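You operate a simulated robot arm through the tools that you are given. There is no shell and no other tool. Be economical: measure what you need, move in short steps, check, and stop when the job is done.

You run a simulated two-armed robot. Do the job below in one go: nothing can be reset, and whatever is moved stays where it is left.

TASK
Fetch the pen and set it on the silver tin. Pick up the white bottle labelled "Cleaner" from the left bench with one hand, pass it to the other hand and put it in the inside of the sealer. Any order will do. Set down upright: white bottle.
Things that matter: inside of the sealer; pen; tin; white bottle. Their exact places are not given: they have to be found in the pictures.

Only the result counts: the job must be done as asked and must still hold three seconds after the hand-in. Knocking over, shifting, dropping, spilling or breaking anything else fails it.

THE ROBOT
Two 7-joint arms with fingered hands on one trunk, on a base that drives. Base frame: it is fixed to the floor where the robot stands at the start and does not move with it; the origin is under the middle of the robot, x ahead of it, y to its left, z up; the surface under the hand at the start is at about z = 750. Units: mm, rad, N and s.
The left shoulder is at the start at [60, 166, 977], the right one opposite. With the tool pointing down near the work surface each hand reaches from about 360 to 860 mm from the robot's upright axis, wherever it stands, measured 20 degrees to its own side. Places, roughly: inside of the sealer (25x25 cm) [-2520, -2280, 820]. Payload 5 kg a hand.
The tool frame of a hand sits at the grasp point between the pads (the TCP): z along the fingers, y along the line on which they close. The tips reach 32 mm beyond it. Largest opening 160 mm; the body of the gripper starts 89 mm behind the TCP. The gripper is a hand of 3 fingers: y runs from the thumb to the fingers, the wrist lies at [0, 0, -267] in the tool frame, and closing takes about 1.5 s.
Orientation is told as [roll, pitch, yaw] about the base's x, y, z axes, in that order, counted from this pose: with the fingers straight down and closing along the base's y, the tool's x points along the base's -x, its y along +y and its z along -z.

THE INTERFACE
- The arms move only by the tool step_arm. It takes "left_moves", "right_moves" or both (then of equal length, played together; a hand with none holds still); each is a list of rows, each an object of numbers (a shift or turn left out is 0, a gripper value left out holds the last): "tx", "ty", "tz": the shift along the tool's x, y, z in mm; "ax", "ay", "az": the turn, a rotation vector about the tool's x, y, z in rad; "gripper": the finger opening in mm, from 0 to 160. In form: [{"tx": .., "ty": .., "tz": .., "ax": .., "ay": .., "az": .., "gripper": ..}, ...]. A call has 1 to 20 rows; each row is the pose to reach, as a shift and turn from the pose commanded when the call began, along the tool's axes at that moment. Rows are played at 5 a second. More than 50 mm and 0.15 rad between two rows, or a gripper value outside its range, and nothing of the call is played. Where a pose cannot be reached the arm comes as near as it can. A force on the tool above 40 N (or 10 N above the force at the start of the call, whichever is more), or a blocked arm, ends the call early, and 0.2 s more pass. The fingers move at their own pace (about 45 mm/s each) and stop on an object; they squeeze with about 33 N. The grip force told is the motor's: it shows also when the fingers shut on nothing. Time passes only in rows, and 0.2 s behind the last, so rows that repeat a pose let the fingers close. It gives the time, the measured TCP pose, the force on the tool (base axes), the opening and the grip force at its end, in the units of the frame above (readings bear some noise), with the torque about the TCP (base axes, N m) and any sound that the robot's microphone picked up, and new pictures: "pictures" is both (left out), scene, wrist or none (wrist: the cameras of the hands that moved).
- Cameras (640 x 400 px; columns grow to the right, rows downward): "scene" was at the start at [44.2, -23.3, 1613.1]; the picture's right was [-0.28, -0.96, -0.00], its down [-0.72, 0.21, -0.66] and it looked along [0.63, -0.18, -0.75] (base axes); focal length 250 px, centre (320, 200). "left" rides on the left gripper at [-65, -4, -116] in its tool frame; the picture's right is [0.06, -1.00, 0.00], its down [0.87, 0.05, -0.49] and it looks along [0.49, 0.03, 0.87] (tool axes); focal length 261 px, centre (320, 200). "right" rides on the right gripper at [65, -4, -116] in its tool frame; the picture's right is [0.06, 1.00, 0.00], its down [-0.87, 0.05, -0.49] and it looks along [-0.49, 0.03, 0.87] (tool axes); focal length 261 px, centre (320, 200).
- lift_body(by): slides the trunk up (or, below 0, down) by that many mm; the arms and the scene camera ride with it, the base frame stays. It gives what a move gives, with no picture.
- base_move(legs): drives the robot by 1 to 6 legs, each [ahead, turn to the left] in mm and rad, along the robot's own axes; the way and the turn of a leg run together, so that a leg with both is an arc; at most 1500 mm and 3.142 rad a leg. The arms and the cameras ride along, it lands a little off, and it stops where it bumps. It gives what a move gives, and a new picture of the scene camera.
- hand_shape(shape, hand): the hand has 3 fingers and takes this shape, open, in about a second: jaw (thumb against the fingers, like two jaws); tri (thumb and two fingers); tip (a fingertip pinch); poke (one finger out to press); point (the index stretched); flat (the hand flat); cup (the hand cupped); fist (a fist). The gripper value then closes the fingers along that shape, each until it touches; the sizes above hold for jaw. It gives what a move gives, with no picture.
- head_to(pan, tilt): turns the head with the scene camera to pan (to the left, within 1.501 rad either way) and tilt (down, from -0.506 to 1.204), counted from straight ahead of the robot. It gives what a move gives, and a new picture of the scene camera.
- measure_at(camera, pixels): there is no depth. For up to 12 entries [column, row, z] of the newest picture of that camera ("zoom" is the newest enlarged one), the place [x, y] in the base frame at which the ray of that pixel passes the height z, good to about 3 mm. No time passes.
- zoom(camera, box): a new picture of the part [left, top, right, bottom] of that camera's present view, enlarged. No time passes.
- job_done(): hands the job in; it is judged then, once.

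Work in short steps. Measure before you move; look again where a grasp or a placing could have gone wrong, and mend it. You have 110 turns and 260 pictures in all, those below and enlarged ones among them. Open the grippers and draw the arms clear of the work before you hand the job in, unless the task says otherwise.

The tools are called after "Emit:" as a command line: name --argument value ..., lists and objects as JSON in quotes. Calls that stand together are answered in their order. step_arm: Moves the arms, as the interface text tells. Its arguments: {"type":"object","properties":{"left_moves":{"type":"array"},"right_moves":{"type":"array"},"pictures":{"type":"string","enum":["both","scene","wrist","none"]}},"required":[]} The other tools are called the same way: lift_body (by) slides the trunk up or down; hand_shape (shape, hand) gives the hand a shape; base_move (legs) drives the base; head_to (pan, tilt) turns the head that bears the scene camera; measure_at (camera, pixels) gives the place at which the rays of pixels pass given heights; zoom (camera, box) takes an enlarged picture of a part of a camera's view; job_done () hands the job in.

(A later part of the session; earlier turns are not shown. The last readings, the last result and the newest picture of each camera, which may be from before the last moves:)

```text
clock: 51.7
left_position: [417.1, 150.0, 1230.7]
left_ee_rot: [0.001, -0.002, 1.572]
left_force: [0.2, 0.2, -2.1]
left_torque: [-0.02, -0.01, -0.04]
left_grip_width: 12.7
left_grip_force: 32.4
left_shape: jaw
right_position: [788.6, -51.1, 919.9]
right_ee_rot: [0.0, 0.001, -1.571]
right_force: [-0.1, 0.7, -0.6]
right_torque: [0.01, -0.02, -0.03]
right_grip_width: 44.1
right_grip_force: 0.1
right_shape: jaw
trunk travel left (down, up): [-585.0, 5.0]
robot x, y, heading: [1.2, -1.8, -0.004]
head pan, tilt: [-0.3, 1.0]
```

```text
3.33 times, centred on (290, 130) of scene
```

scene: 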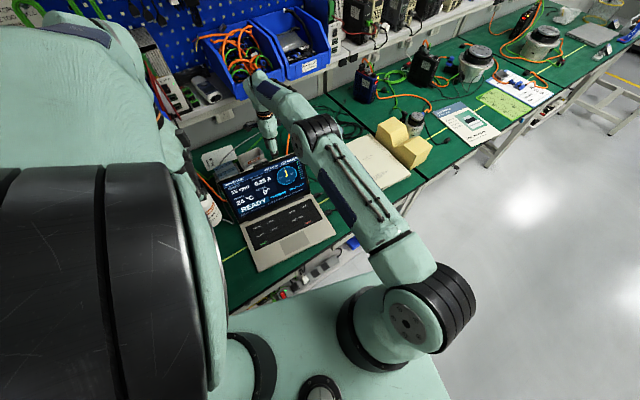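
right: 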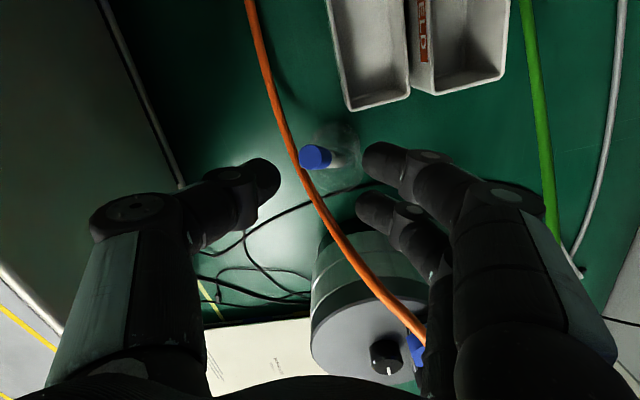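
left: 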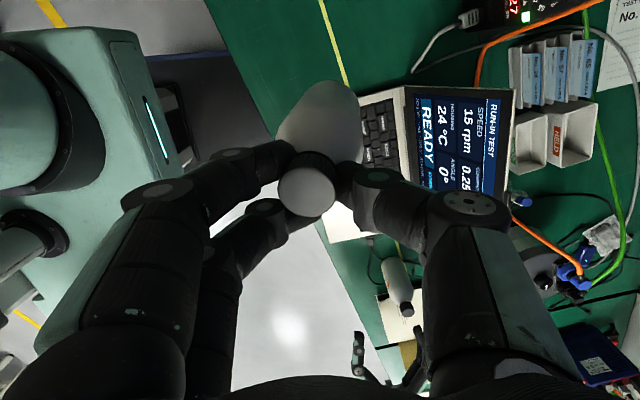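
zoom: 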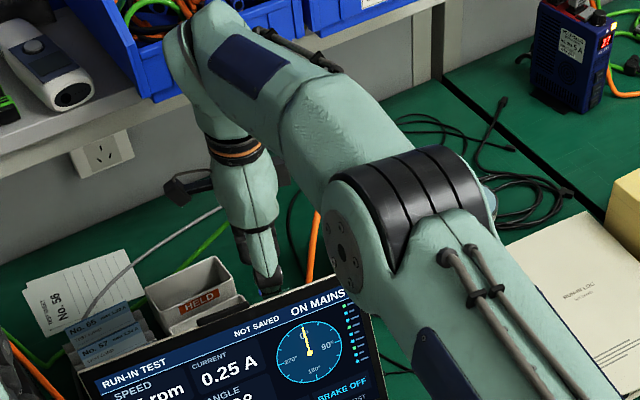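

Pen top at (312.5,156); measure for the last alignment.

Emit:
measure_at --camera "right" --pixels '[[312.5, 156, 874], [312.5, 156, 865], [324, 156, 850], [289, 140, 830]]'

```text
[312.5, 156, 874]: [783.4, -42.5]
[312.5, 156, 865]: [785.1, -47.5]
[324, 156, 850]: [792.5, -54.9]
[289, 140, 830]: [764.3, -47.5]
```

Pen top ≈(784,-47,866). I descend 66 mm to TCP z≈854.

Emit:
step_arm --right_moves '[{"tx": -1, "ty": -2, "tz": 20}, {"tx": -1, "ty": -2, "tz": 42}, {"tx": -1, "ty": -2, "tz": 66}, {"tx": -1, "ty": -2, "tz": 66}]' --pictures "wrist"

Emit:
zoom --camera "right" --box '[220, 110, 420, 260]'

```text
clock: 52.7
left_position: [415.7, 149.0, 1230.3]
left_ee_rot: [0.0, 0.0, 1.572]
left_force: [0.1, 0.2, -2.4]
left_torque: [-0.05, 0.03, 0.02]
left_grip_width: 12.8
left_grip_force: 33.2
left_shape: jaw
right_position: [787.6, -53.3, 853.8]
right_ee_rot: [0.0, 0.0, -1.571]
right_force: [-0.1, -0.4, 0.5]
right_torque: [0.01, 0.02, 0.0]
right_grip_width: 44.4
right_grip_force: 0.2
right_shape: jaw
trunk travel left (down, up): [-585.0, 5.0]
robot x, y, heading: [1.2, 0.3, -0.0]
head pan, tilt: [-0.3, 1.0]
```

right: 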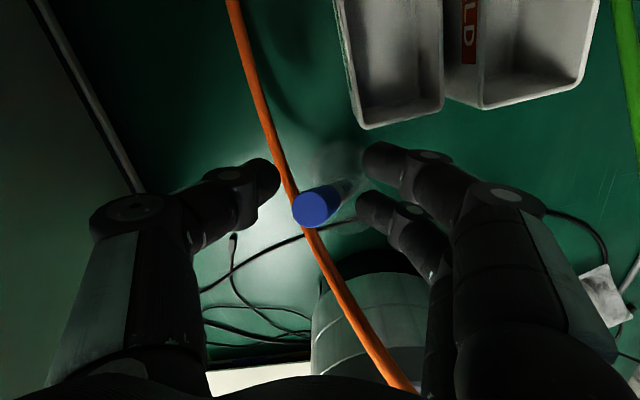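

```text
2.67 times, centred on (320, 185) of right
```

zoom: 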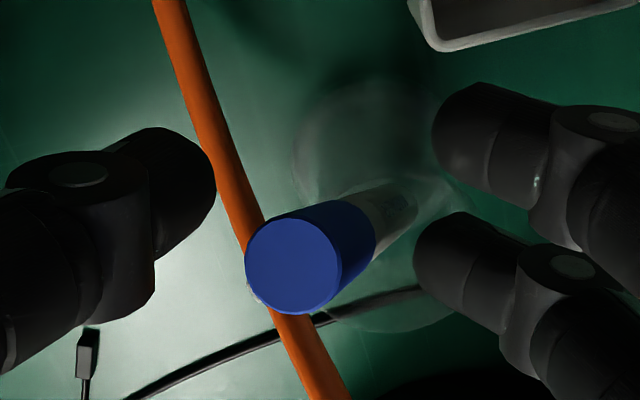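

Pen head is between thumb and the two fingers. I close.

Emit:
step_arm --right_moves '[{"gripper": 30}, {"gripper": 20}, {"gripper": 12}, {"gripper": 6}, {"gripper": 0}, {"gripper": 0}, {"gripper": 0}]' --pictures "wrist"

Emit:
zoom --camera "right" --box '[220, 110, 420, 260]'

```text
clock: 54.3
left_position: [417.9, 149.4, 1230.2]
left_ee_rot: [0.0, 0.002, 1.571]
left_force: [0.2, -0.5, -3.0]
left_torque: [-0.06, -0.01, 0.05]
left_grip_width: 12.6
left_grip_force: 33.1
left_shape: jaw
right_position: [786.9, -52.6, 854.4]
right_ee_rot: [-0.001, 0.0, -1.571]
right_force: [3.1, 0.3, 1.7]
right_torque: [0.01, -0.14, 0.03]
right_grip_width: 1.8
right_grip_force: 33.3
right_shape: jaw
trunk travel left (down, up): [-585.0, 5.0]
robot x, y, heading: [1.4, -0.1, -0.0]
head pan, tilt: [-0.3, 1.0]
```

right: 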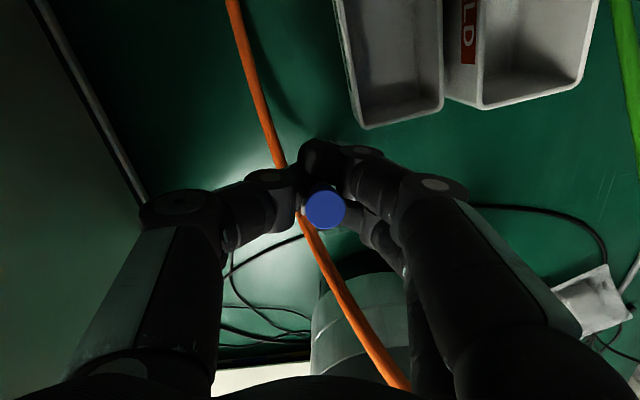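

```text
2.67 times, centred on (320, 185) of right
```

zoom: 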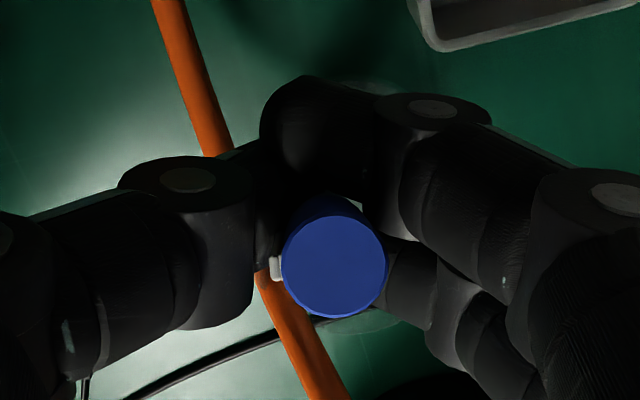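

The pen is gripped. I lift it straight up 60 mm and check.

Emit:
step_arm --right_moves '[{"tz": -15}, {"tz": -35}, {"tz": -60}, {"tz": -60}]' --pictures "wrist"

Emit:
zoom --camera "right" --box '[220, 80, 420, 230]'

```text
clock: 55.3
left_position: [416.3, 150.2, 1229.9]
left_ee_rot: [0.0, 0.001, 1.571]
left_force: [-0.2, -0.7, -2.2]
left_torque: [-0.01, -0.01, 0.02]
left_grip_width: 12.6
left_grip_force: 33.3
left_shape: jaw
right_position: [786.7, -53.7, 911.5]
right_ee_rot: [-0.002, 0.0, -1.571]
right_force: [1.6, 1.1, -0.2]
right_torque: [0.09, -0.04, 0.02]
right_grip_width: 1.5
right_grip_force: 33.2
right_shape: jaw
trunk travel left (down, up): [-585.0, 5.0]
robot x, y, heading: [3.5, -2.9, 0.001]
head pan, tilt: [-0.3, 1.0]
```

right: 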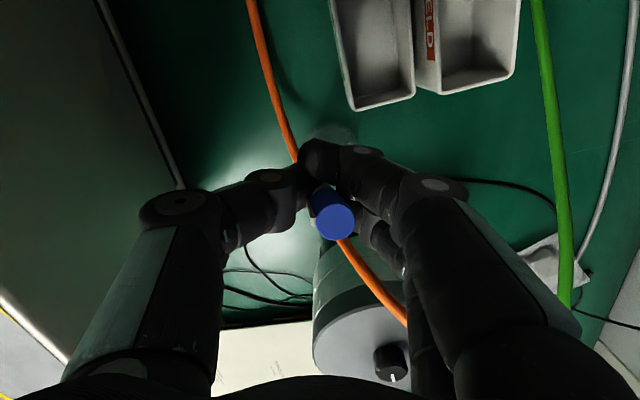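

```text
2.67 times, centred on (320, 155) of right
```

zoom: 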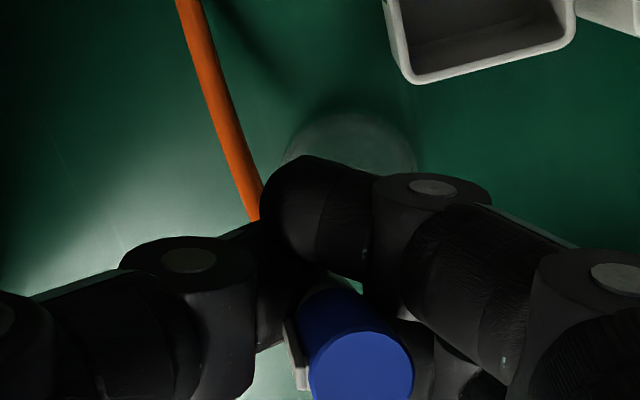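

The pen turned a little in the grip; I continue up another 75 mm gently to clear the glass.

Emit:
step_arm --right_moves '[{"tz": -15}, {"tz": -30}, {"tz": -50}, {"tz": -75}, {"tz": -75}]' --pictures "wrist"

Emit:
zoom --camera "right" --box '[220, 80, 420, 230]'

Emit:
zoom --camera "left" --box '[470, 130, 590, 230]'

```text
clock: 56.5
left_position: [418.1, 150.3, 1229.3]
left_ee_rot: [0.002, 0.0, 1.571]
left_force: [-0.4, -0.3, -2.8]
left_torque: [-0.02, 0.01, 0.03]
left_grip_width: 12.8
left_grip_force: 32.4
left_shape: jaw
right_position: [788.3, -54.4, 988.4]
right_ee_rot: [0.001, 0.002, -1.571]
right_force: [1.4, 0.4, -1.4]
right_torque: [0.1, 0.02, 0.01]
right_grip_width: 1.7
right_grip_force: 33.1
right_shape: jaw
trunk travel left (down, up): [-585.0, 5.0]
robot x, y, heading: [1.2, -1.9, 0.0]
head pan, tilt: [-0.3, 1.0]
```

right: 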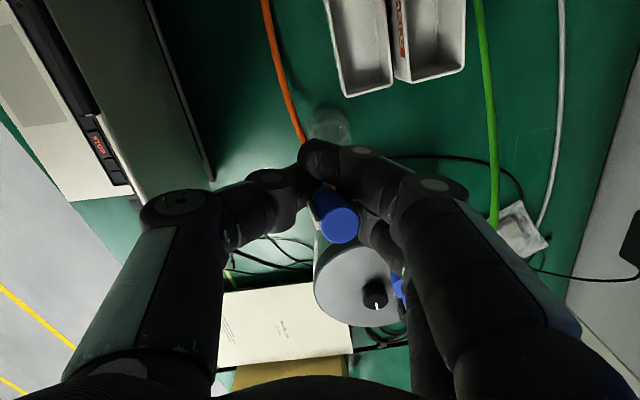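

```text
2.67 times, centred on (320, 155) of right
```

zoom: 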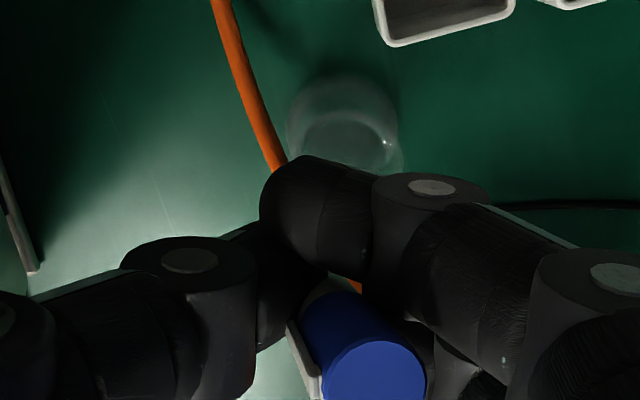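

```text
4.00 times, centred on (530, 180) of left
```

zoom: 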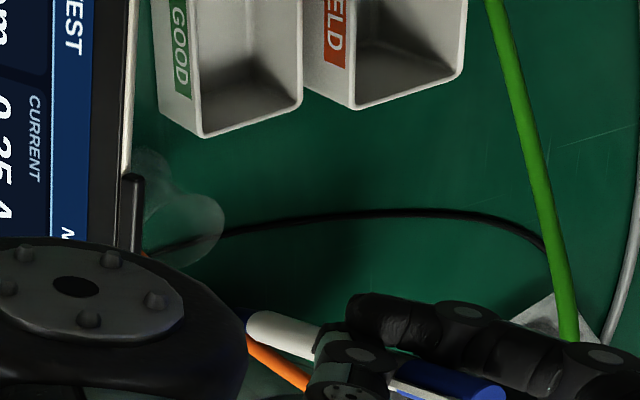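

The pen is out. I check the glass still stands properly.

Emit:
zoom --camera "right" --box '[290, 90, 370, 150]'

Emit:
zoom --camera "left" --box '[490, 155, 540, 205]'

Emit:
measure_at --camera "right" --pixels '[[330, 132, 752], [330, 118, 800], [330, 118, 820]]'

```text
6.67 times, centred on (330, 120) of right
```

zoom: 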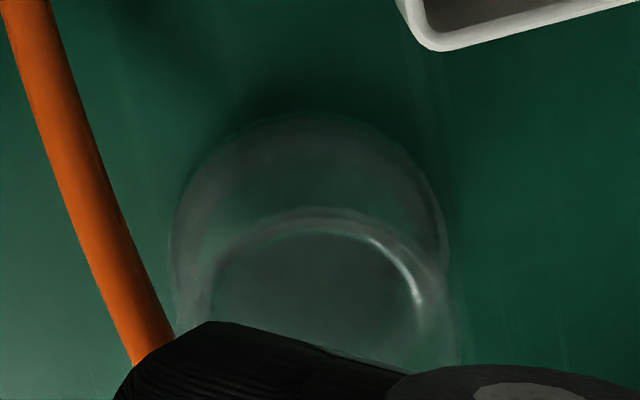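

```text
8.00 times, centred on (515, 180) of left
```

zoom: 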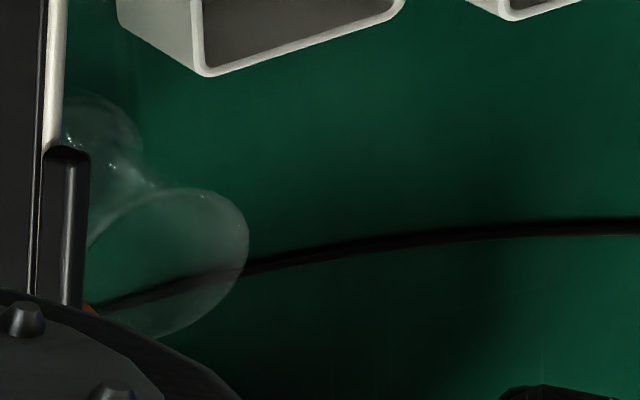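

```text
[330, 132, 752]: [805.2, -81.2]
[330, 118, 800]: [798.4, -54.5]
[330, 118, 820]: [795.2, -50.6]
```

The glass stands. I back out with the pen: rising to ~1100 while drawing back over the laptop.

Emit:
step_arm --right_moves '[{"ty": -8, "tz": -25}, {"ty": -18, "tz": -50}, {"ty": -28, "tz": -75}, {"tx": -5, "ty": -45, "tz": -100}, {"tx": -15, "ty": -75, "tz": -115}, {"tx": -35, "ty": -110, "tz": -115}, {"tx": -60, "ty": -145, "tz": -115}, {"tx": -85, "ty": -180, "tz": -115}, {"tx": -110, "ty": -210, "tz": -115}, {"tx": -140, "ty": -240, "tz": -115}, {"tx": -140, "ty": -240, "tz": -115}]'

Emit:
zoom --camera "scene" --box '[200, 80, 440, 230]'

Emit:
zoom --camera "scene" --box '[290, 100, 370, 160]'

```text
clock: 58.9
left_position: [417.4, 151.2, 1230.7]
left_ee_rot: [0.0, 0.001, 1.571]
left_force: [-0.4, -0.1, -2.3]
left_torque: [-0.02, 0.01, 0.02]
left_grip_width: 12.5
left_grip_force: 32.6
left_shape: jaw
right_position: [548.1, -192.0, 1102.7]
right_ee_rot: [0.0, 0.0, -1.57]
right_force: [0.1, 0.9, -0.5]
right_torque: [0.04, -0.01, 0.0]
right_grip_width: 1.5
right_grip_force: 33.3
right_shape: jaw
trunk travel left (down, up): [-585.0, 5.0]
robot x, y, heading: [2.8, -1.5, 0.005]
head pan, tilt: [-0.3, 1.0]
```

scene: 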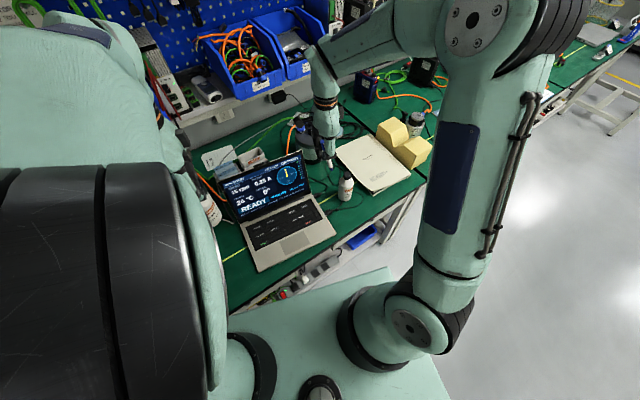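
right: 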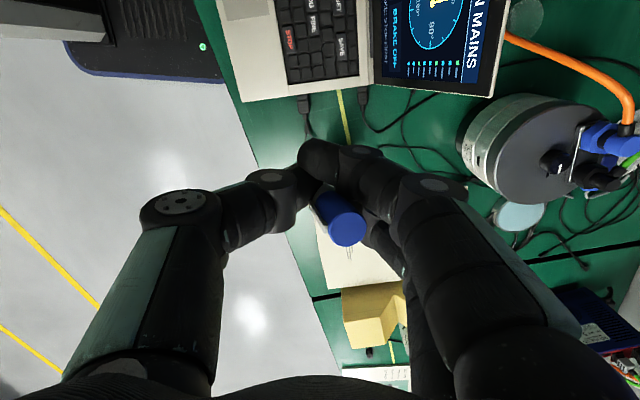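

```text
2.67 times, centred on (320, 155) of scene
```

zoom: 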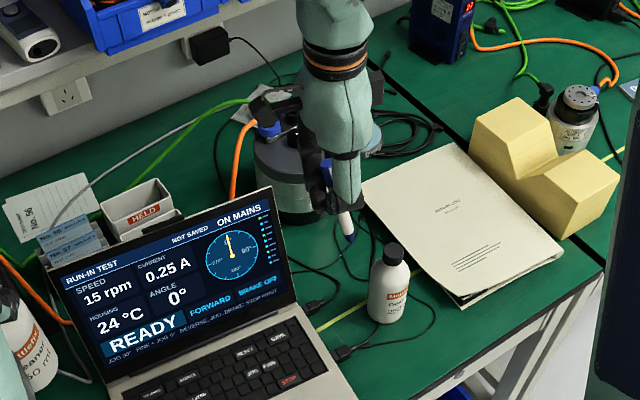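

```text
6.67 times, centred on (330, 130) of scene
```

zoom: 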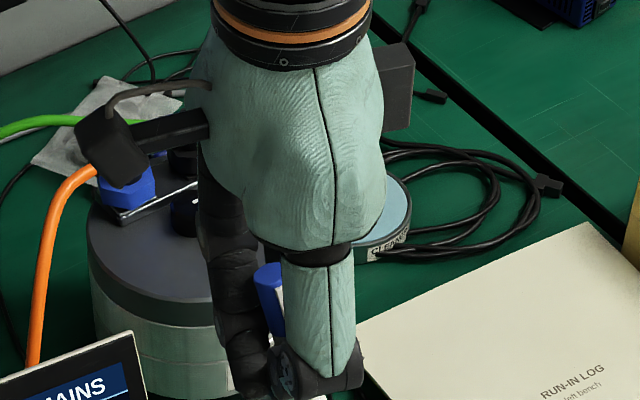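

Pen is safe. I enlarge the disc at right camera (519,215) to read its label.

Emit:
zoom --camera "right" --box '[480, 180, 560, 260]'

Emit:
head_to --pan -0.8 --tilt 0.6

Emit:
zoom --camera "scene" --box '[180, 120, 400, 280]'

```text
5.00 times, centred on (520, 220) of right
```

zoom: 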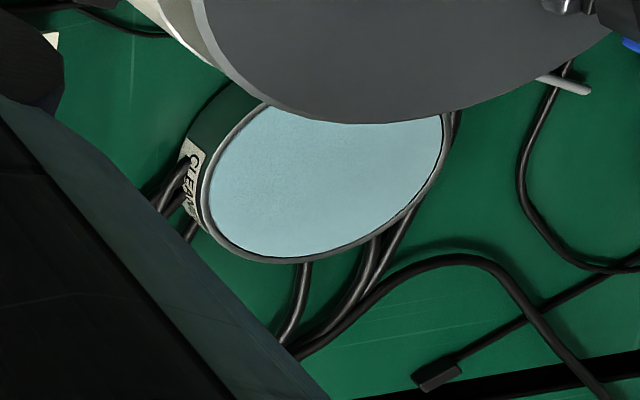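

```text
clock: 59.9
left_position: [416.1, 150.0, 1230.5]
left_ee_rot: [0.0, 0.0, 1.572]
left_force: [-0.2, 0.0, -3.4]
left_torque: [-0.04, 0.02, -0.01]
left_grip_width: 12.4
left_grip_force: 32.8
left_shape: jaw
right_position: [548.1, -193.6, 1103.7]
right_ee_rot: [0.001, 0.0, -1.571]
right_force: [-0.5, -1.7, 0.0]
right_torque: [-0.07, 0.03, -0.01]
right_grip_width: 1.4
right_grip_force: 33.3
right_shape: jaw
trunk travel left (down, up): [-585.0, 5.0]
robot x, y, heading: [-0.0, -2.1, 0.001]
head pan, tilt: [-0.799, 0.6]
```

scene: 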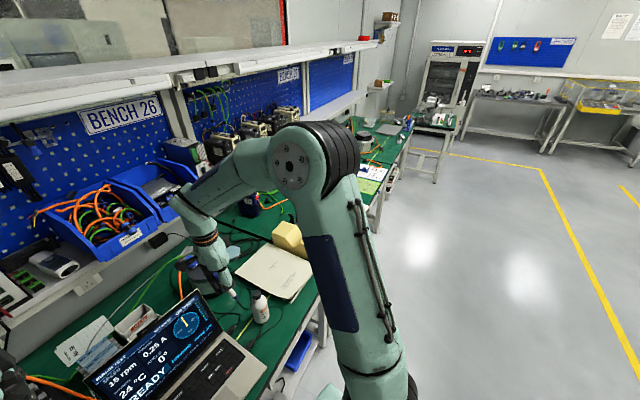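

```text
2.50 times, centred on (290, 200) of scene
```

zoom: 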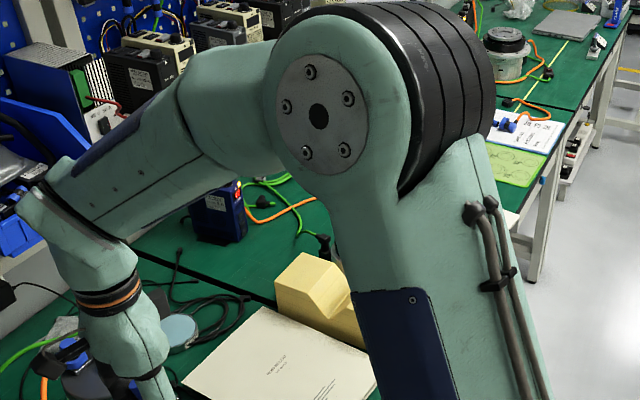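

The disc is a metallic tin labelled "CLEAN" (silver rim). Before setting the pen on it, I check other benches for a rival silver tin.

Emit:
head_to --pan -1.5 --tilt 0.3

Emit:
zoom --camera "scene" --box '[500, 160, 600, 230]'

Emit:
zoom --camera "scene" --box '[130, 160, 260, 250]'

Emit:
zoom --camera "scene" --box '[560, 160, 640, 240]'

```text
clock: 60.9
left_position: [416.2, 148.7, 1230.6]
left_ee_rot: [0.0, 0.0, 1.571]
left_force: [0.3, -0.8, -2.0]
left_torque: [-0.02, 0.03, 0.03]
left_grip_width: 12.5
left_grip_force: 32.8
left_shape: jaw
right_position: [547.1, -192.5, 1103.8]
right_ee_rot: [0.0, 0.0, -1.571]
right_force: [0.3, 0.4, -1.0]
right_torque: [0.07, -0.04, 0.0]
right_grip_width: 1.5
right_grip_force: 32.8
right_shape: jaw
trunk travel left (down, up): [-585.0, 5.0]
robot x, y, heading: [2.9, 0.6, -0.002]
head pan, tilt: [-1.499, 0.3]
```

scene: 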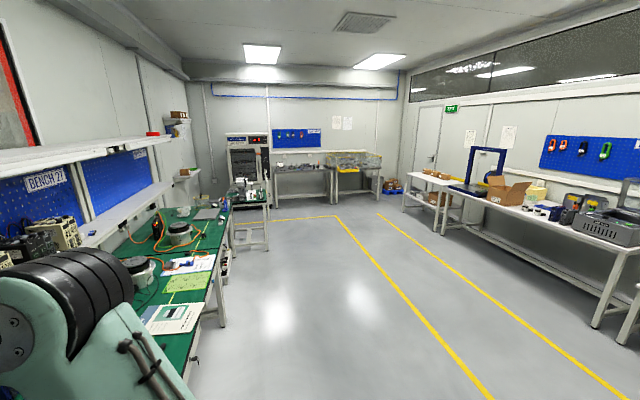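

```text
5.71 times, centred on (550, 195) of scene
```

zoom: 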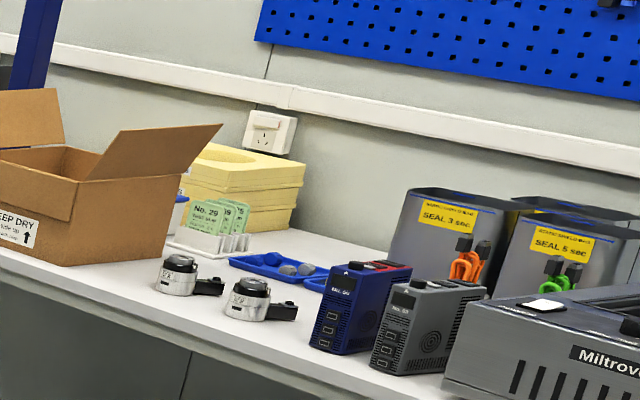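

```text
4.44 times, centred on (195, 205) of scene
```

zoom: 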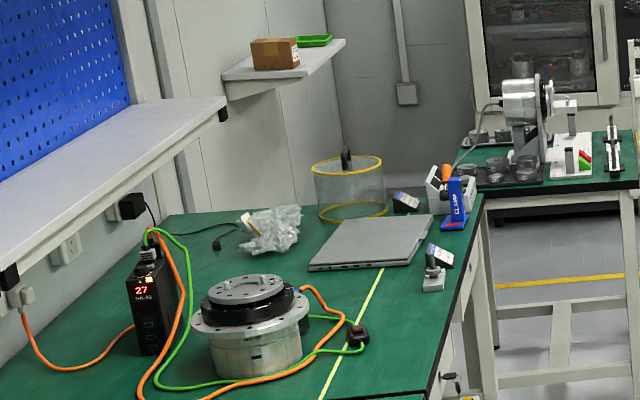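

```text
5.00 times, centred on (600, 200) of scene
```

zoom: 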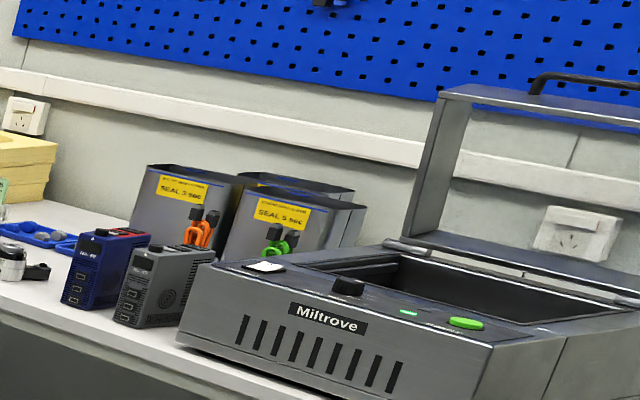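

No other tin: the metallic "CLEAN" disc by the motor is it. I look back at the bench to measure the tin and how the pen sits in the hand.

Emit:
head_to --pan -0.35 --tilt 0.95

Emit:
zoom --camera "scene" --box '[280, 100, 380, 190]'

Emit:
zoom --camera "left" --box '[320, 200, 520, 340]'

```text
clock: 62.3
left_position: [415.9, 148.8, 1229.8]
left_ee_rot: [0.0, 0.0, 1.571]
left_force: [-1.0, 0.8, -3.4]
left_torque: [-0.07, -0.01, -0.01]
left_grip_width: 12.5
left_grip_force: 33.1
left_shape: jaw
right_position: [548.3, -194.0, 1103.3]
right_ee_rot: [0.001, 0.0, -1.571]
right_force: [0.0, -1.9, -0.2]
right_torque: [-0.08, 0.03, -0.04]
right_grip_width: 1.1
right_grip_force: 32.8
right_shape: jaw
trunk travel left (down, up): [-585.0, 5.0]
robot x, y, heading: [-0.3, 2.6, 0.002]
head pan, tilt: [-0.351, 0.949]
```

scene: 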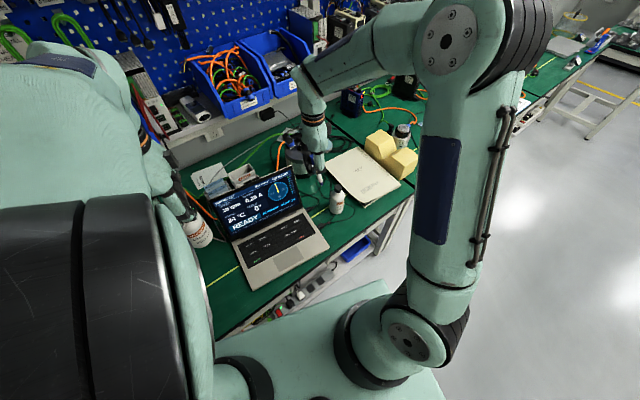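

```text
4.44 times, centred on (330, 145) of scene
```

zoom: 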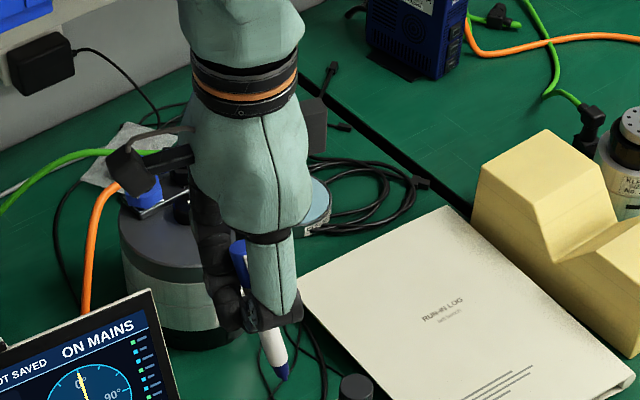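

```text
2.86 times, centred on (420, 270) of left
```

zoom: 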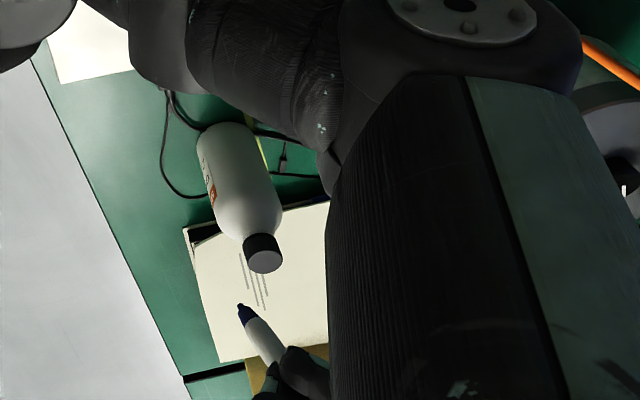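

I triangulate the pen's tip and top.

Emit:
measure_at --camera "scene" --pixels '[[321.9, 185.1, 1000], [321.9, 185.1, 1020], [321.9, 185.1, 1040], [321.9, 185.1, 1060], [311.5, 155, 1110], [311.5, 155, 1120]]'

Emit:
measure_at --camera "left" --pixels '[[392.7, 307.8, 1000], [392.7, 307.8, 1020], [392.7, 307.8, 1040], [392.7, 307.8, 1060]]'

Emit:
zoom --camera "right" --box '[260, 120, 420, 280]'

```text
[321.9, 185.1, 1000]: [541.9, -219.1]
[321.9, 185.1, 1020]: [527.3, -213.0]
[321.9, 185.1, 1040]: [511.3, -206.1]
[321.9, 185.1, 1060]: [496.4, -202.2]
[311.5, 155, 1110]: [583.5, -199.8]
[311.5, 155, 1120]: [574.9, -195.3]
```

```text
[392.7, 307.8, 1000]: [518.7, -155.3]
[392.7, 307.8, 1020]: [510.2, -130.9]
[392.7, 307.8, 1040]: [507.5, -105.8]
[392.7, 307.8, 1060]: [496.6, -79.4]
```

```text
2.50 times, centred on (340, 200) of right
```

zoom: 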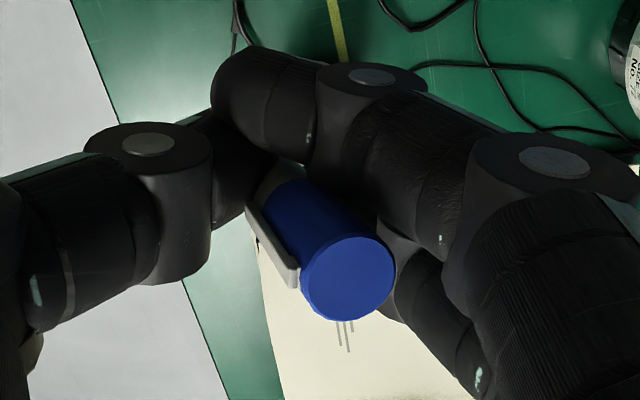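

The rays disagree; I check both cameras on the Gear oil cap.

Emit:
measure_at --camera "scene" --pixels '[[338, 187, 905], [321.9, 185.1, 940], [321.9, 185.1, 960], [321.9, 185.1, 980]]'

Emit:
measure_at --camera "left" --pixels '[[400.8, 289, 905], [392.7, 307.8, 940], [392.7, 307.8, 960], [392.7, 307.8, 980]]'

Emit:
zoom --camera "left" --box '[360, 240, 460, 340]'

Emit:
zoom --camera "scene" --box '[300, 150, 350, 200]'

```text
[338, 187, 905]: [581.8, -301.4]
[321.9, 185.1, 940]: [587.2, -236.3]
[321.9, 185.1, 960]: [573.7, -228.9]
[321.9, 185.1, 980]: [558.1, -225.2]
```

```text
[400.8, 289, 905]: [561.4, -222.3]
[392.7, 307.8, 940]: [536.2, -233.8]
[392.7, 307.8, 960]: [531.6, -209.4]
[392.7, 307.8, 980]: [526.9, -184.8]
```

```text
4.00 times, centred on (410, 290) of left
```

zoom: 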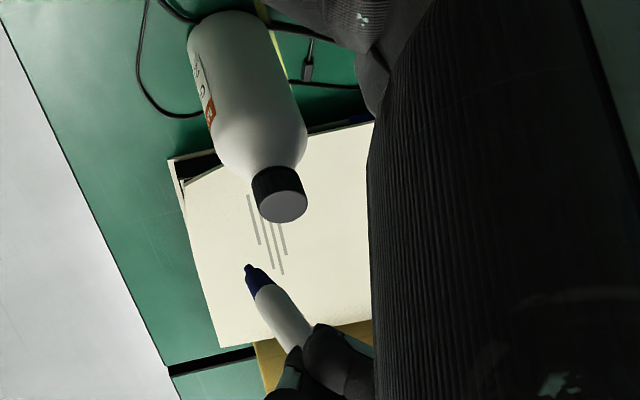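

```text
8.00 times, centred on (325, 175) of scene
```

zoom: 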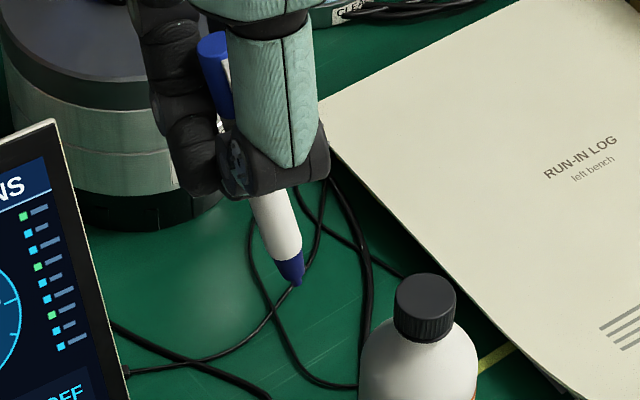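

The pen leans ~17° with ~35 mm between grip and its middle. The tin lies near (957,-383), out of reach from here. I back off and drive along the bench to stand square before it.

Emit:
base_move --legs '[[-300, 0], [0, -1.257], [913, 0], [0, 1.718]]'

```text
clock: 76.3
left_position: [281.8, -556.5, 1230.3]
left_ee_rot: [0.001, 0.0, 2.027]
left_force: [0.0, -0.2, -2.2]
left_torque: [-0.02, 0.02, -0.03]
left_grip_width: 12.1
left_grip_force: 32.7
left_shape: jaw
right_position: [549.5, -805.7, 1104.5]
right_ee_rot: [-0.002, 0.0, -1.114]
right_force: [0.5, -1.0, 0.1]
right_torque: [-0.11, -0.02, -0.04]
right_grip_width: 1.2
right_grip_force: 33.2
right_shape: jaw
trunk travel left (down, up): [-585.0, 5.0]
robot x, y, heading: [-25.1, -874.0, 0.459]
head pan, tilt: [-0.351, 0.949]
```

scene: 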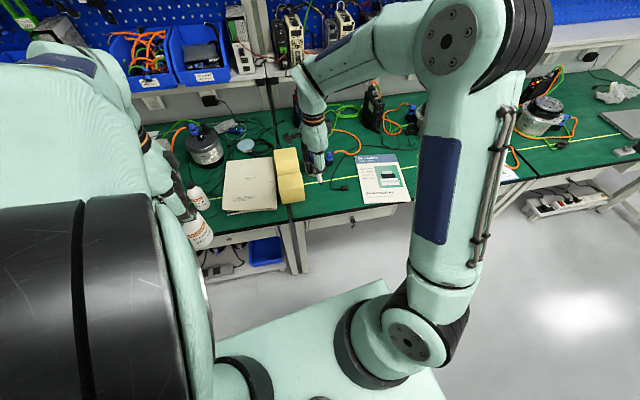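

Arrived squarely. I pan the head toward the tin and measure it and its surroundings.

Emit:
head_to --pan 0.0 --tilt 0.8

Emit:
zoom --camera "scene" --box '[240, 110, 400, 230]'

```text
clock: 77.2
left_position: [280.6, -556.5, 1230.6]
left_ee_rot: [-0.001, 0.0, 2.028]
left_force: [-0.5, 0.9, -2.4]
left_torque: [-0.01, 0.0, 0.0]
left_grip_width: 12.5
left_grip_force: 33.6
left_shape: jaw
right_position: [549.5, -805.8, 1103.7]
right_ee_rot: [-0.001, -0.001, -1.114]
right_force: [-0.1, 1.3, -0.8]
right_torque: [0.1, 0.02, -0.01]
right_grip_width: 1.4
right_grip_force: 33.2
right_shape: jaw
trunk travel left (down, up): [-585.0, 5.0]
robot x, y, heading: [-27.2, -874.8, 0.458]
head pan, tilt: [0.0, 0.799]
```

scene: 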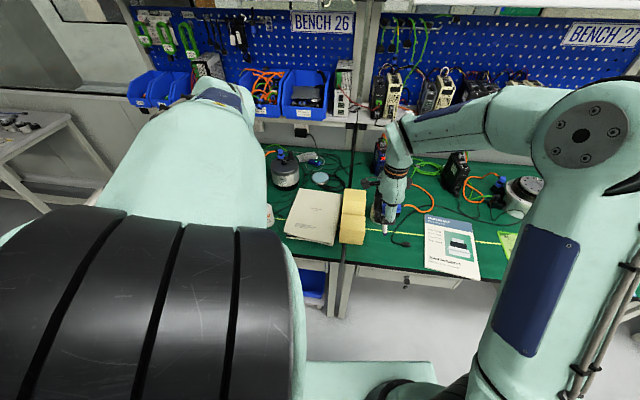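

```text
3.33 times, centred on (320, 170) of scene
```

zoom: 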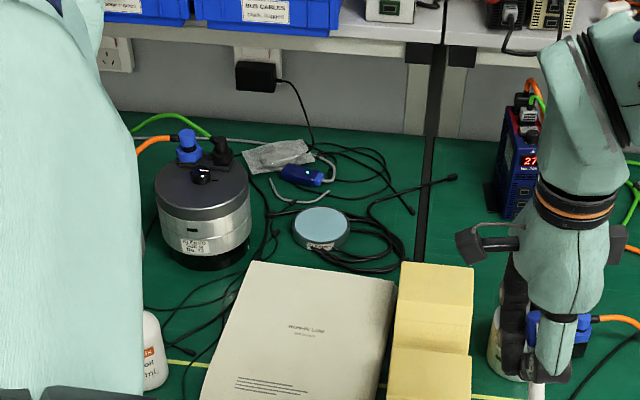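

I measure the tin and bench points.

Emit:
measure_at --camera "zoom" --pixels '[[322, 228, 775], [293, 228, 775], [351, 228, 775], [322, 208, 775], [322, 246, 775], [322, 251, 751], [260, 263, 765], [397, 281, 765], [205, 395, 765], [250, 220, 860], [395, 275, 800]]'

Emit:
measure_at --camera "scene" --pixels '[[340, 263, 750], [285, 238, 770], [425, 268, 750], [410, 235, 750]]'

```text
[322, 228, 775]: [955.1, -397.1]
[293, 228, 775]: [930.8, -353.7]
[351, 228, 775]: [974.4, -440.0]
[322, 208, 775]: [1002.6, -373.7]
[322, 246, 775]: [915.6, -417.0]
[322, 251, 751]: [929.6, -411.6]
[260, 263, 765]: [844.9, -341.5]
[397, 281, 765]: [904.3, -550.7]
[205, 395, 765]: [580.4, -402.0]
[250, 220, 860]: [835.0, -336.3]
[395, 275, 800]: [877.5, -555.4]
```

```text
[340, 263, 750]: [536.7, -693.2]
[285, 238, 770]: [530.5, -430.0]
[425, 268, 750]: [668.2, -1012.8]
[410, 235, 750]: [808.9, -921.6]
```

Tin: centre ≈(962,-393), Ø≈97, top z≈769. I plan to place the pen with the right hand pointing left (as in the bottle pick). I check obstacles right of the tin: charger, blocks.

Emit:
measure_at --camera "zoom" --pixels '[[500, 215, 751], [490, 190, 751], [515, 95, 870], [434, 235, 751], [415, 262, 830], [470, 265, 830], [400, 335, 751], [455, 178, 760], [400, 240, 757], [350, 265, 757]]'

Emit:
base_move --legs '[[355, 0]]'

Emit:
zoom --camera "scene" --box '[220, 120, 440, 280]'

```text
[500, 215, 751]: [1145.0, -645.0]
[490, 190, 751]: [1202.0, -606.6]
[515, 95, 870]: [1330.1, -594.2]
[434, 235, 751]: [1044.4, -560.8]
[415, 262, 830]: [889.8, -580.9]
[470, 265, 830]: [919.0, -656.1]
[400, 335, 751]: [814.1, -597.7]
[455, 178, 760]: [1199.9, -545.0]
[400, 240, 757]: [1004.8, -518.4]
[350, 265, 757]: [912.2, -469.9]
```

```text
clock: 79.5
left_position: [591.5, -406.0, 1230.6]
left_ee_rot: [-0.001, -0.001, 2.019]
left_force: [-0.6, 0.2, -1.9]
left_torque: [0.01, -0.07, 0.02]
left_grip_width: 12.0
left_grip_force: 33.5
left_shape: jaw
right_position: [858.0, -659.1, 1106.2]
right_ee_rot: [0.002, 0.0, -1.123]
right_force: [-0.5, 0.7, -1.3]
right_torque: [0.15, 0.0, 0.0]
right_grip_width: 1.2
right_grip_force: 33.2
right_shape: jaw
trunk travel left (down, up): [-585.0, 5.0]
robot x, y, heading: [279.0, -712.3, 0.401]
head pan, tilt: [0.0, 0.799]
```

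scene: 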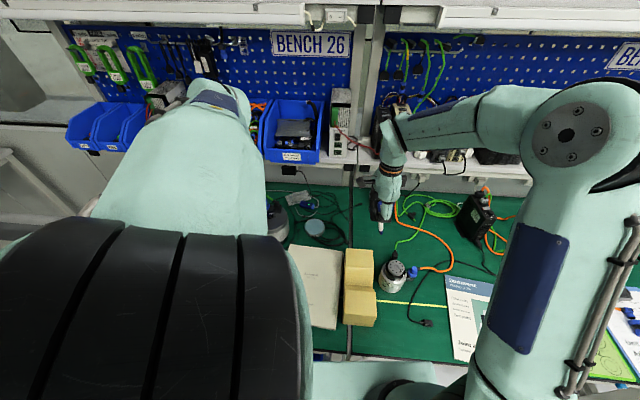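

```text
2.50 times, centred on (330, 200) of scene
```

zoom: 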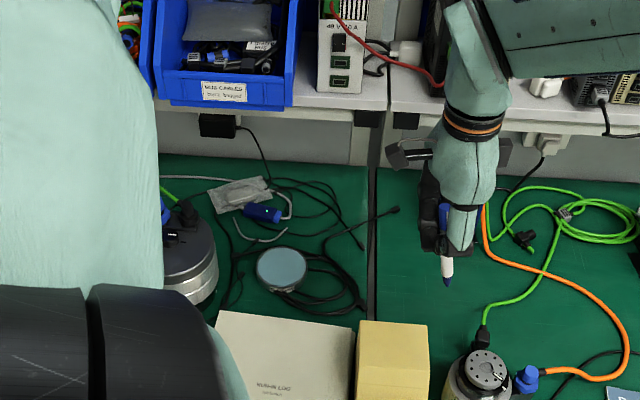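

Base is in place; heading ≈0.448. I re-measure the tin from here: zoom centre (281,268).

Emit:
measure_at --camera "zoom" --pixels '[[281, 268, 770], [256, 268, 770], [307, 268, 770], [281, 247, 770], [281, 288, 770], [281, 294, 751], [447, 288, 1020], [447, 288, 1000], [372, 322, 830], [372, 322, 850], [425, 325, 850]]'

Emit:
zoom --camera "scene" --box '[290, 200, 350, 250]'

```text
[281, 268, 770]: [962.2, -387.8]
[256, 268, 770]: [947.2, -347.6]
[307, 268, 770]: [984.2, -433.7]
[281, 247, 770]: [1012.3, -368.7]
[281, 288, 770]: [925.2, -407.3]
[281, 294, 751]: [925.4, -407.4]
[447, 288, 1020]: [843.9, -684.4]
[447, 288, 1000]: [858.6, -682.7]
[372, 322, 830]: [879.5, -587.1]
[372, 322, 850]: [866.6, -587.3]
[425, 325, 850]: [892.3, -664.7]
```

```text
8.00 times, centred on (320, 225) of scene
```

zoom: 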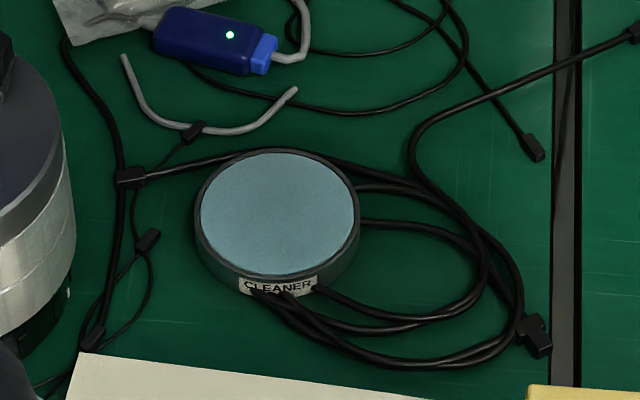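

The tin is labelled "CLEANER". Before placing I take a quick look along the right-hand bench to exclude another silver tin.

Emit:
head_to --pan -0.75 --tilt 0.7

Emit:
zoom --camera "scene" --box '[300, 60, 540, 210]'

Emit:
head_to --pan -1.2 --tilt 0.5

Emit:
zoom --camera "scene" --box '[200, 110, 400, 240]'

```text
clock: 80.5
left_position: [593.2, -407.5, 1229.9]
left_ee_rot: [0.001, 0.0, 2.015]
left_force: [-0.4, -0.3, -2.1]
left_torque: [-0.02, -0.04, 0.02]
left_grip_width: 12.0
left_grip_force: 33.3
left_shape: jaw
right_position: [859.0, -659.4, 1103.5]
right_ee_rot: [0.001, 0.0, -1.126]
right_force: [0.3, 0.4, -0.8]
right_torque: [0.11, 0.01, 0.04]
right_grip_width: 1.1
right_grip_force: 33.1
right_shape: jaw
trunk travel left (down, up): [-585.0, 5.0]
robot x, y, heading: [276.4, -710.2, 0.363]
head pan, tilt: [-0.75, 0.7]
```

scene: 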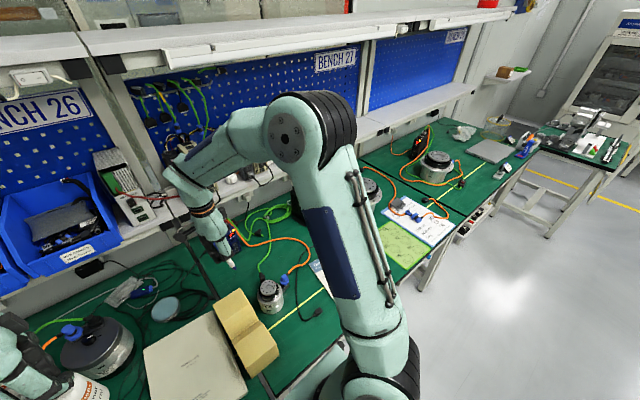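

```text
2.67 times, centred on (420, 135) of scene
```

zoom: 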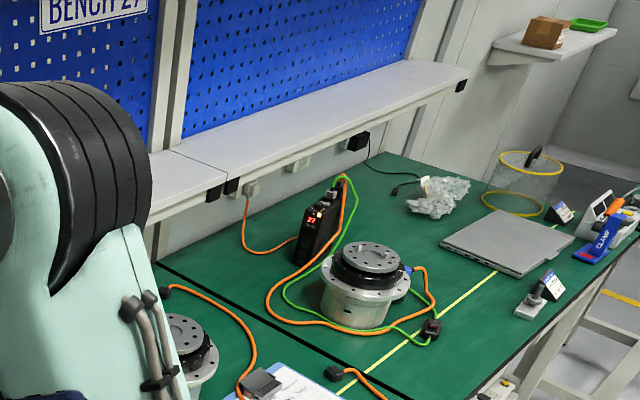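

```text
clock: 81.5
left_position: [594.0, -407.3, 1230.2]
left_ee_rot: [0.0, 0.0, 2.015]
left_force: [-0.1, 0.3, -3.3]
left_torque: [0.0, 0.01, 0.0]
left_grip_width: 11.7
left_grip_force: 32.9
left_shape: jaw
right_position: [859.1, -660.3, 1104.1]
right_ee_rot: [0.0, 0.001, -1.127]
right_force: [-0.4, 1.3, -1.3]
right_torque: [0.13, -0.03, 0.01]
right_grip_width: 0.9
right_grip_force: 32.8
right_shape: jaw
trunk travel left (down, up): [-585.0, 5.0]
robot x, y, heading: [279.3, -708.2, 0.361]
head pan, tilt: [-1.201, 0.499]
```

scene: 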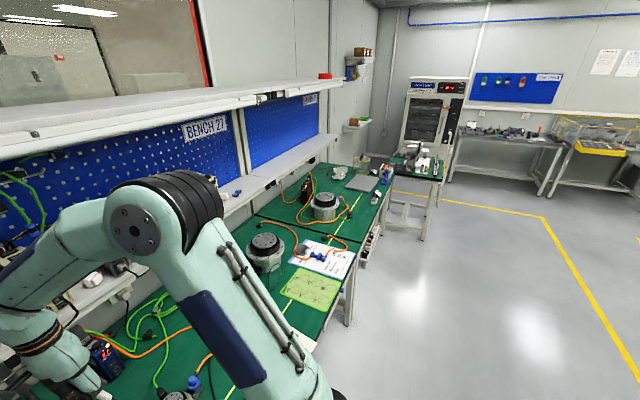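

```text
3.08 times, centred on (300, 175) of scene
```

zoom: 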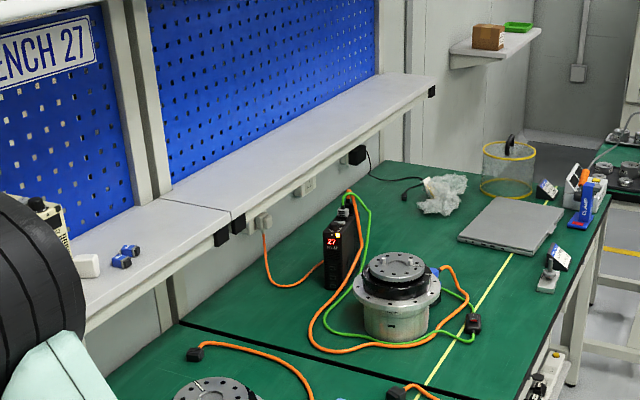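

No other tin on these benches. I now bring the right hand over: yaw to base axes and move to (977,-560,1104).

Emit:
step_arm --right_moves '[{"tx": 10, "ty": 37, "az": 0.111}, {"tx": 20, "ty": 75, "az": 0.222}, {"tx": 30, "ty": 112, "az": 0.333}, {"tx": 40, "ty": 150, "az": 0.444}, {"tx": 40, "ty": 150, "az": 0.444}]' --pictures "none"

Emit:
head_to --pan -0.1 --tilt 0.85

```text
clock: 82.7
left_position: [601.0, -409.0, 1230.0]
left_ee_rot: [0.0, 0.0, 1.978]
left_force: [-0.5, -0.3, -2.5]
left_torque: [-0.04, 0.02, -0.02]
left_grip_width: 11.8
left_grip_force: 32.9
left_shape: jaw
right_position: [978.7, -577.0, 1104.6]
right_ee_rot: [0.0, 0.0, -1.611]
right_force: [0.1, 0.3, -0.1]
right_torque: [0.12, -0.08, 0.02]
right_grip_width: 1.5
right_grip_force: 32.6
right_shape: jaw
trunk travel left (down, up): [-585.0, 5.0]
robot x, y, heading: [277.4, -713.6, 0.359]
head pan, tilt: [-1.201, 0.499]
```

```text
clock: 84.0
left_position: [600.9, -409.2, 1229.7]
left_ee_rot: [0.0, 0.001, 1.976]
left_force: [-0.2, 0.1, -3.3]
left_torque: [-0.04, -0.01, -0.02]
left_grip_width: 12.0
left_grip_force: 33.3
left_shape: jaw
right_position: [978.0, -575.4, 1105.1]
right_ee_rot: [-0.001, 0.0, -1.609]
right_force: [-0.5, -1.1, -0.5]
right_torque: [-0.07, 0.03, -0.01]
right_grip_width: 1.4
right_grip_force: 33.5
right_shape: jaw
trunk travel left (down, up): [-585.0, 5.0]
robot x, y, heading: [272.9, -709.4, 0.366]
head pan, tilt: [-0.099, 0.85]
```

scene: 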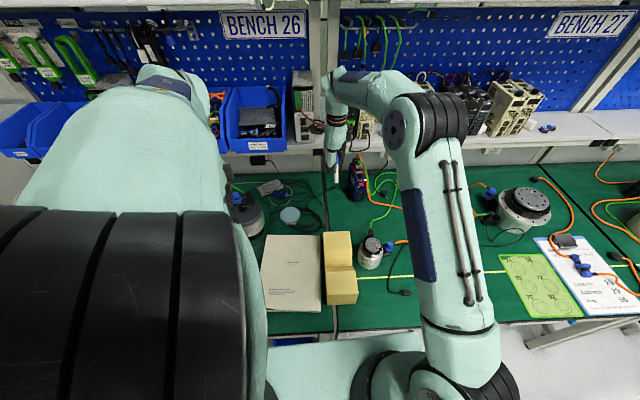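

Yaw readings drift slightly; I let time pass with a null move to see whether the base has settled.

Emit:
step_arm --right_moves '[{"tz": 0}, {"tz": 0}, {"tz": 0}, {"tz": 0}, {"tz": 0}, {"tz": 0}, {"tz": 0}, {"tz": 0}]' --pictures "none"

Emit:
zoom --camera "scene" --box '[230, 110, 390, 250]'

```text
clock: 85.8
left_position: [600.5, -409.4, 1229.8]
left_ee_rot: [0.0, 0.001, 1.979]
left_force: [0.5, -0.3, -3.3]
left_torque: [-0.03, 0.0, -0.02]
left_grip_width: 12.0
left_grip_force: 32.8
left_shape: jaw
right_position: [978.9, -576.7, 1104.0]
right_ee_rot: [-0.001, 0.0, -1.611]
right_force: [-0.3, -1.2, -0.4]
right_torque: [-0.1, 0.04, -0.01]
right_grip_width: 1.4
right_grip_force: 32.5
right_shape: jaw
trunk travel left (down, up): [-585.0, 5.0]
robot x, y, heading: [276.2, -710.2, 0.361]
head pan, tilt: [-0.099, 0.85]
```

```text
2.86 times, centred on (310, 180) of scene
```

zoom: 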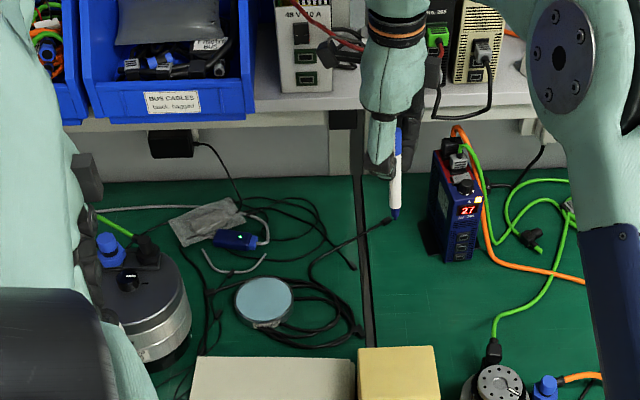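

Stable. I re-measure tin (zoom 264,300) and the pen tip.

Emit:
measure_at --camera "zoom" --pixels '[[264, 300, 770], [234, 300, 770], [294, 300, 770], [264, 277, 770], [264, 323, 770], [395, 217, 1012], [395, 217, 1000], [437, 257, 751]]'

```text
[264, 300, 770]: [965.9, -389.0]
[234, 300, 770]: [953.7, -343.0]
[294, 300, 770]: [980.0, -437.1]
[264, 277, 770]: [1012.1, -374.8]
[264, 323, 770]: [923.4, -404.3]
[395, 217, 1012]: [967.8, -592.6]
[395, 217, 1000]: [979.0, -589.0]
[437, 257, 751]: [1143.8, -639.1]
```

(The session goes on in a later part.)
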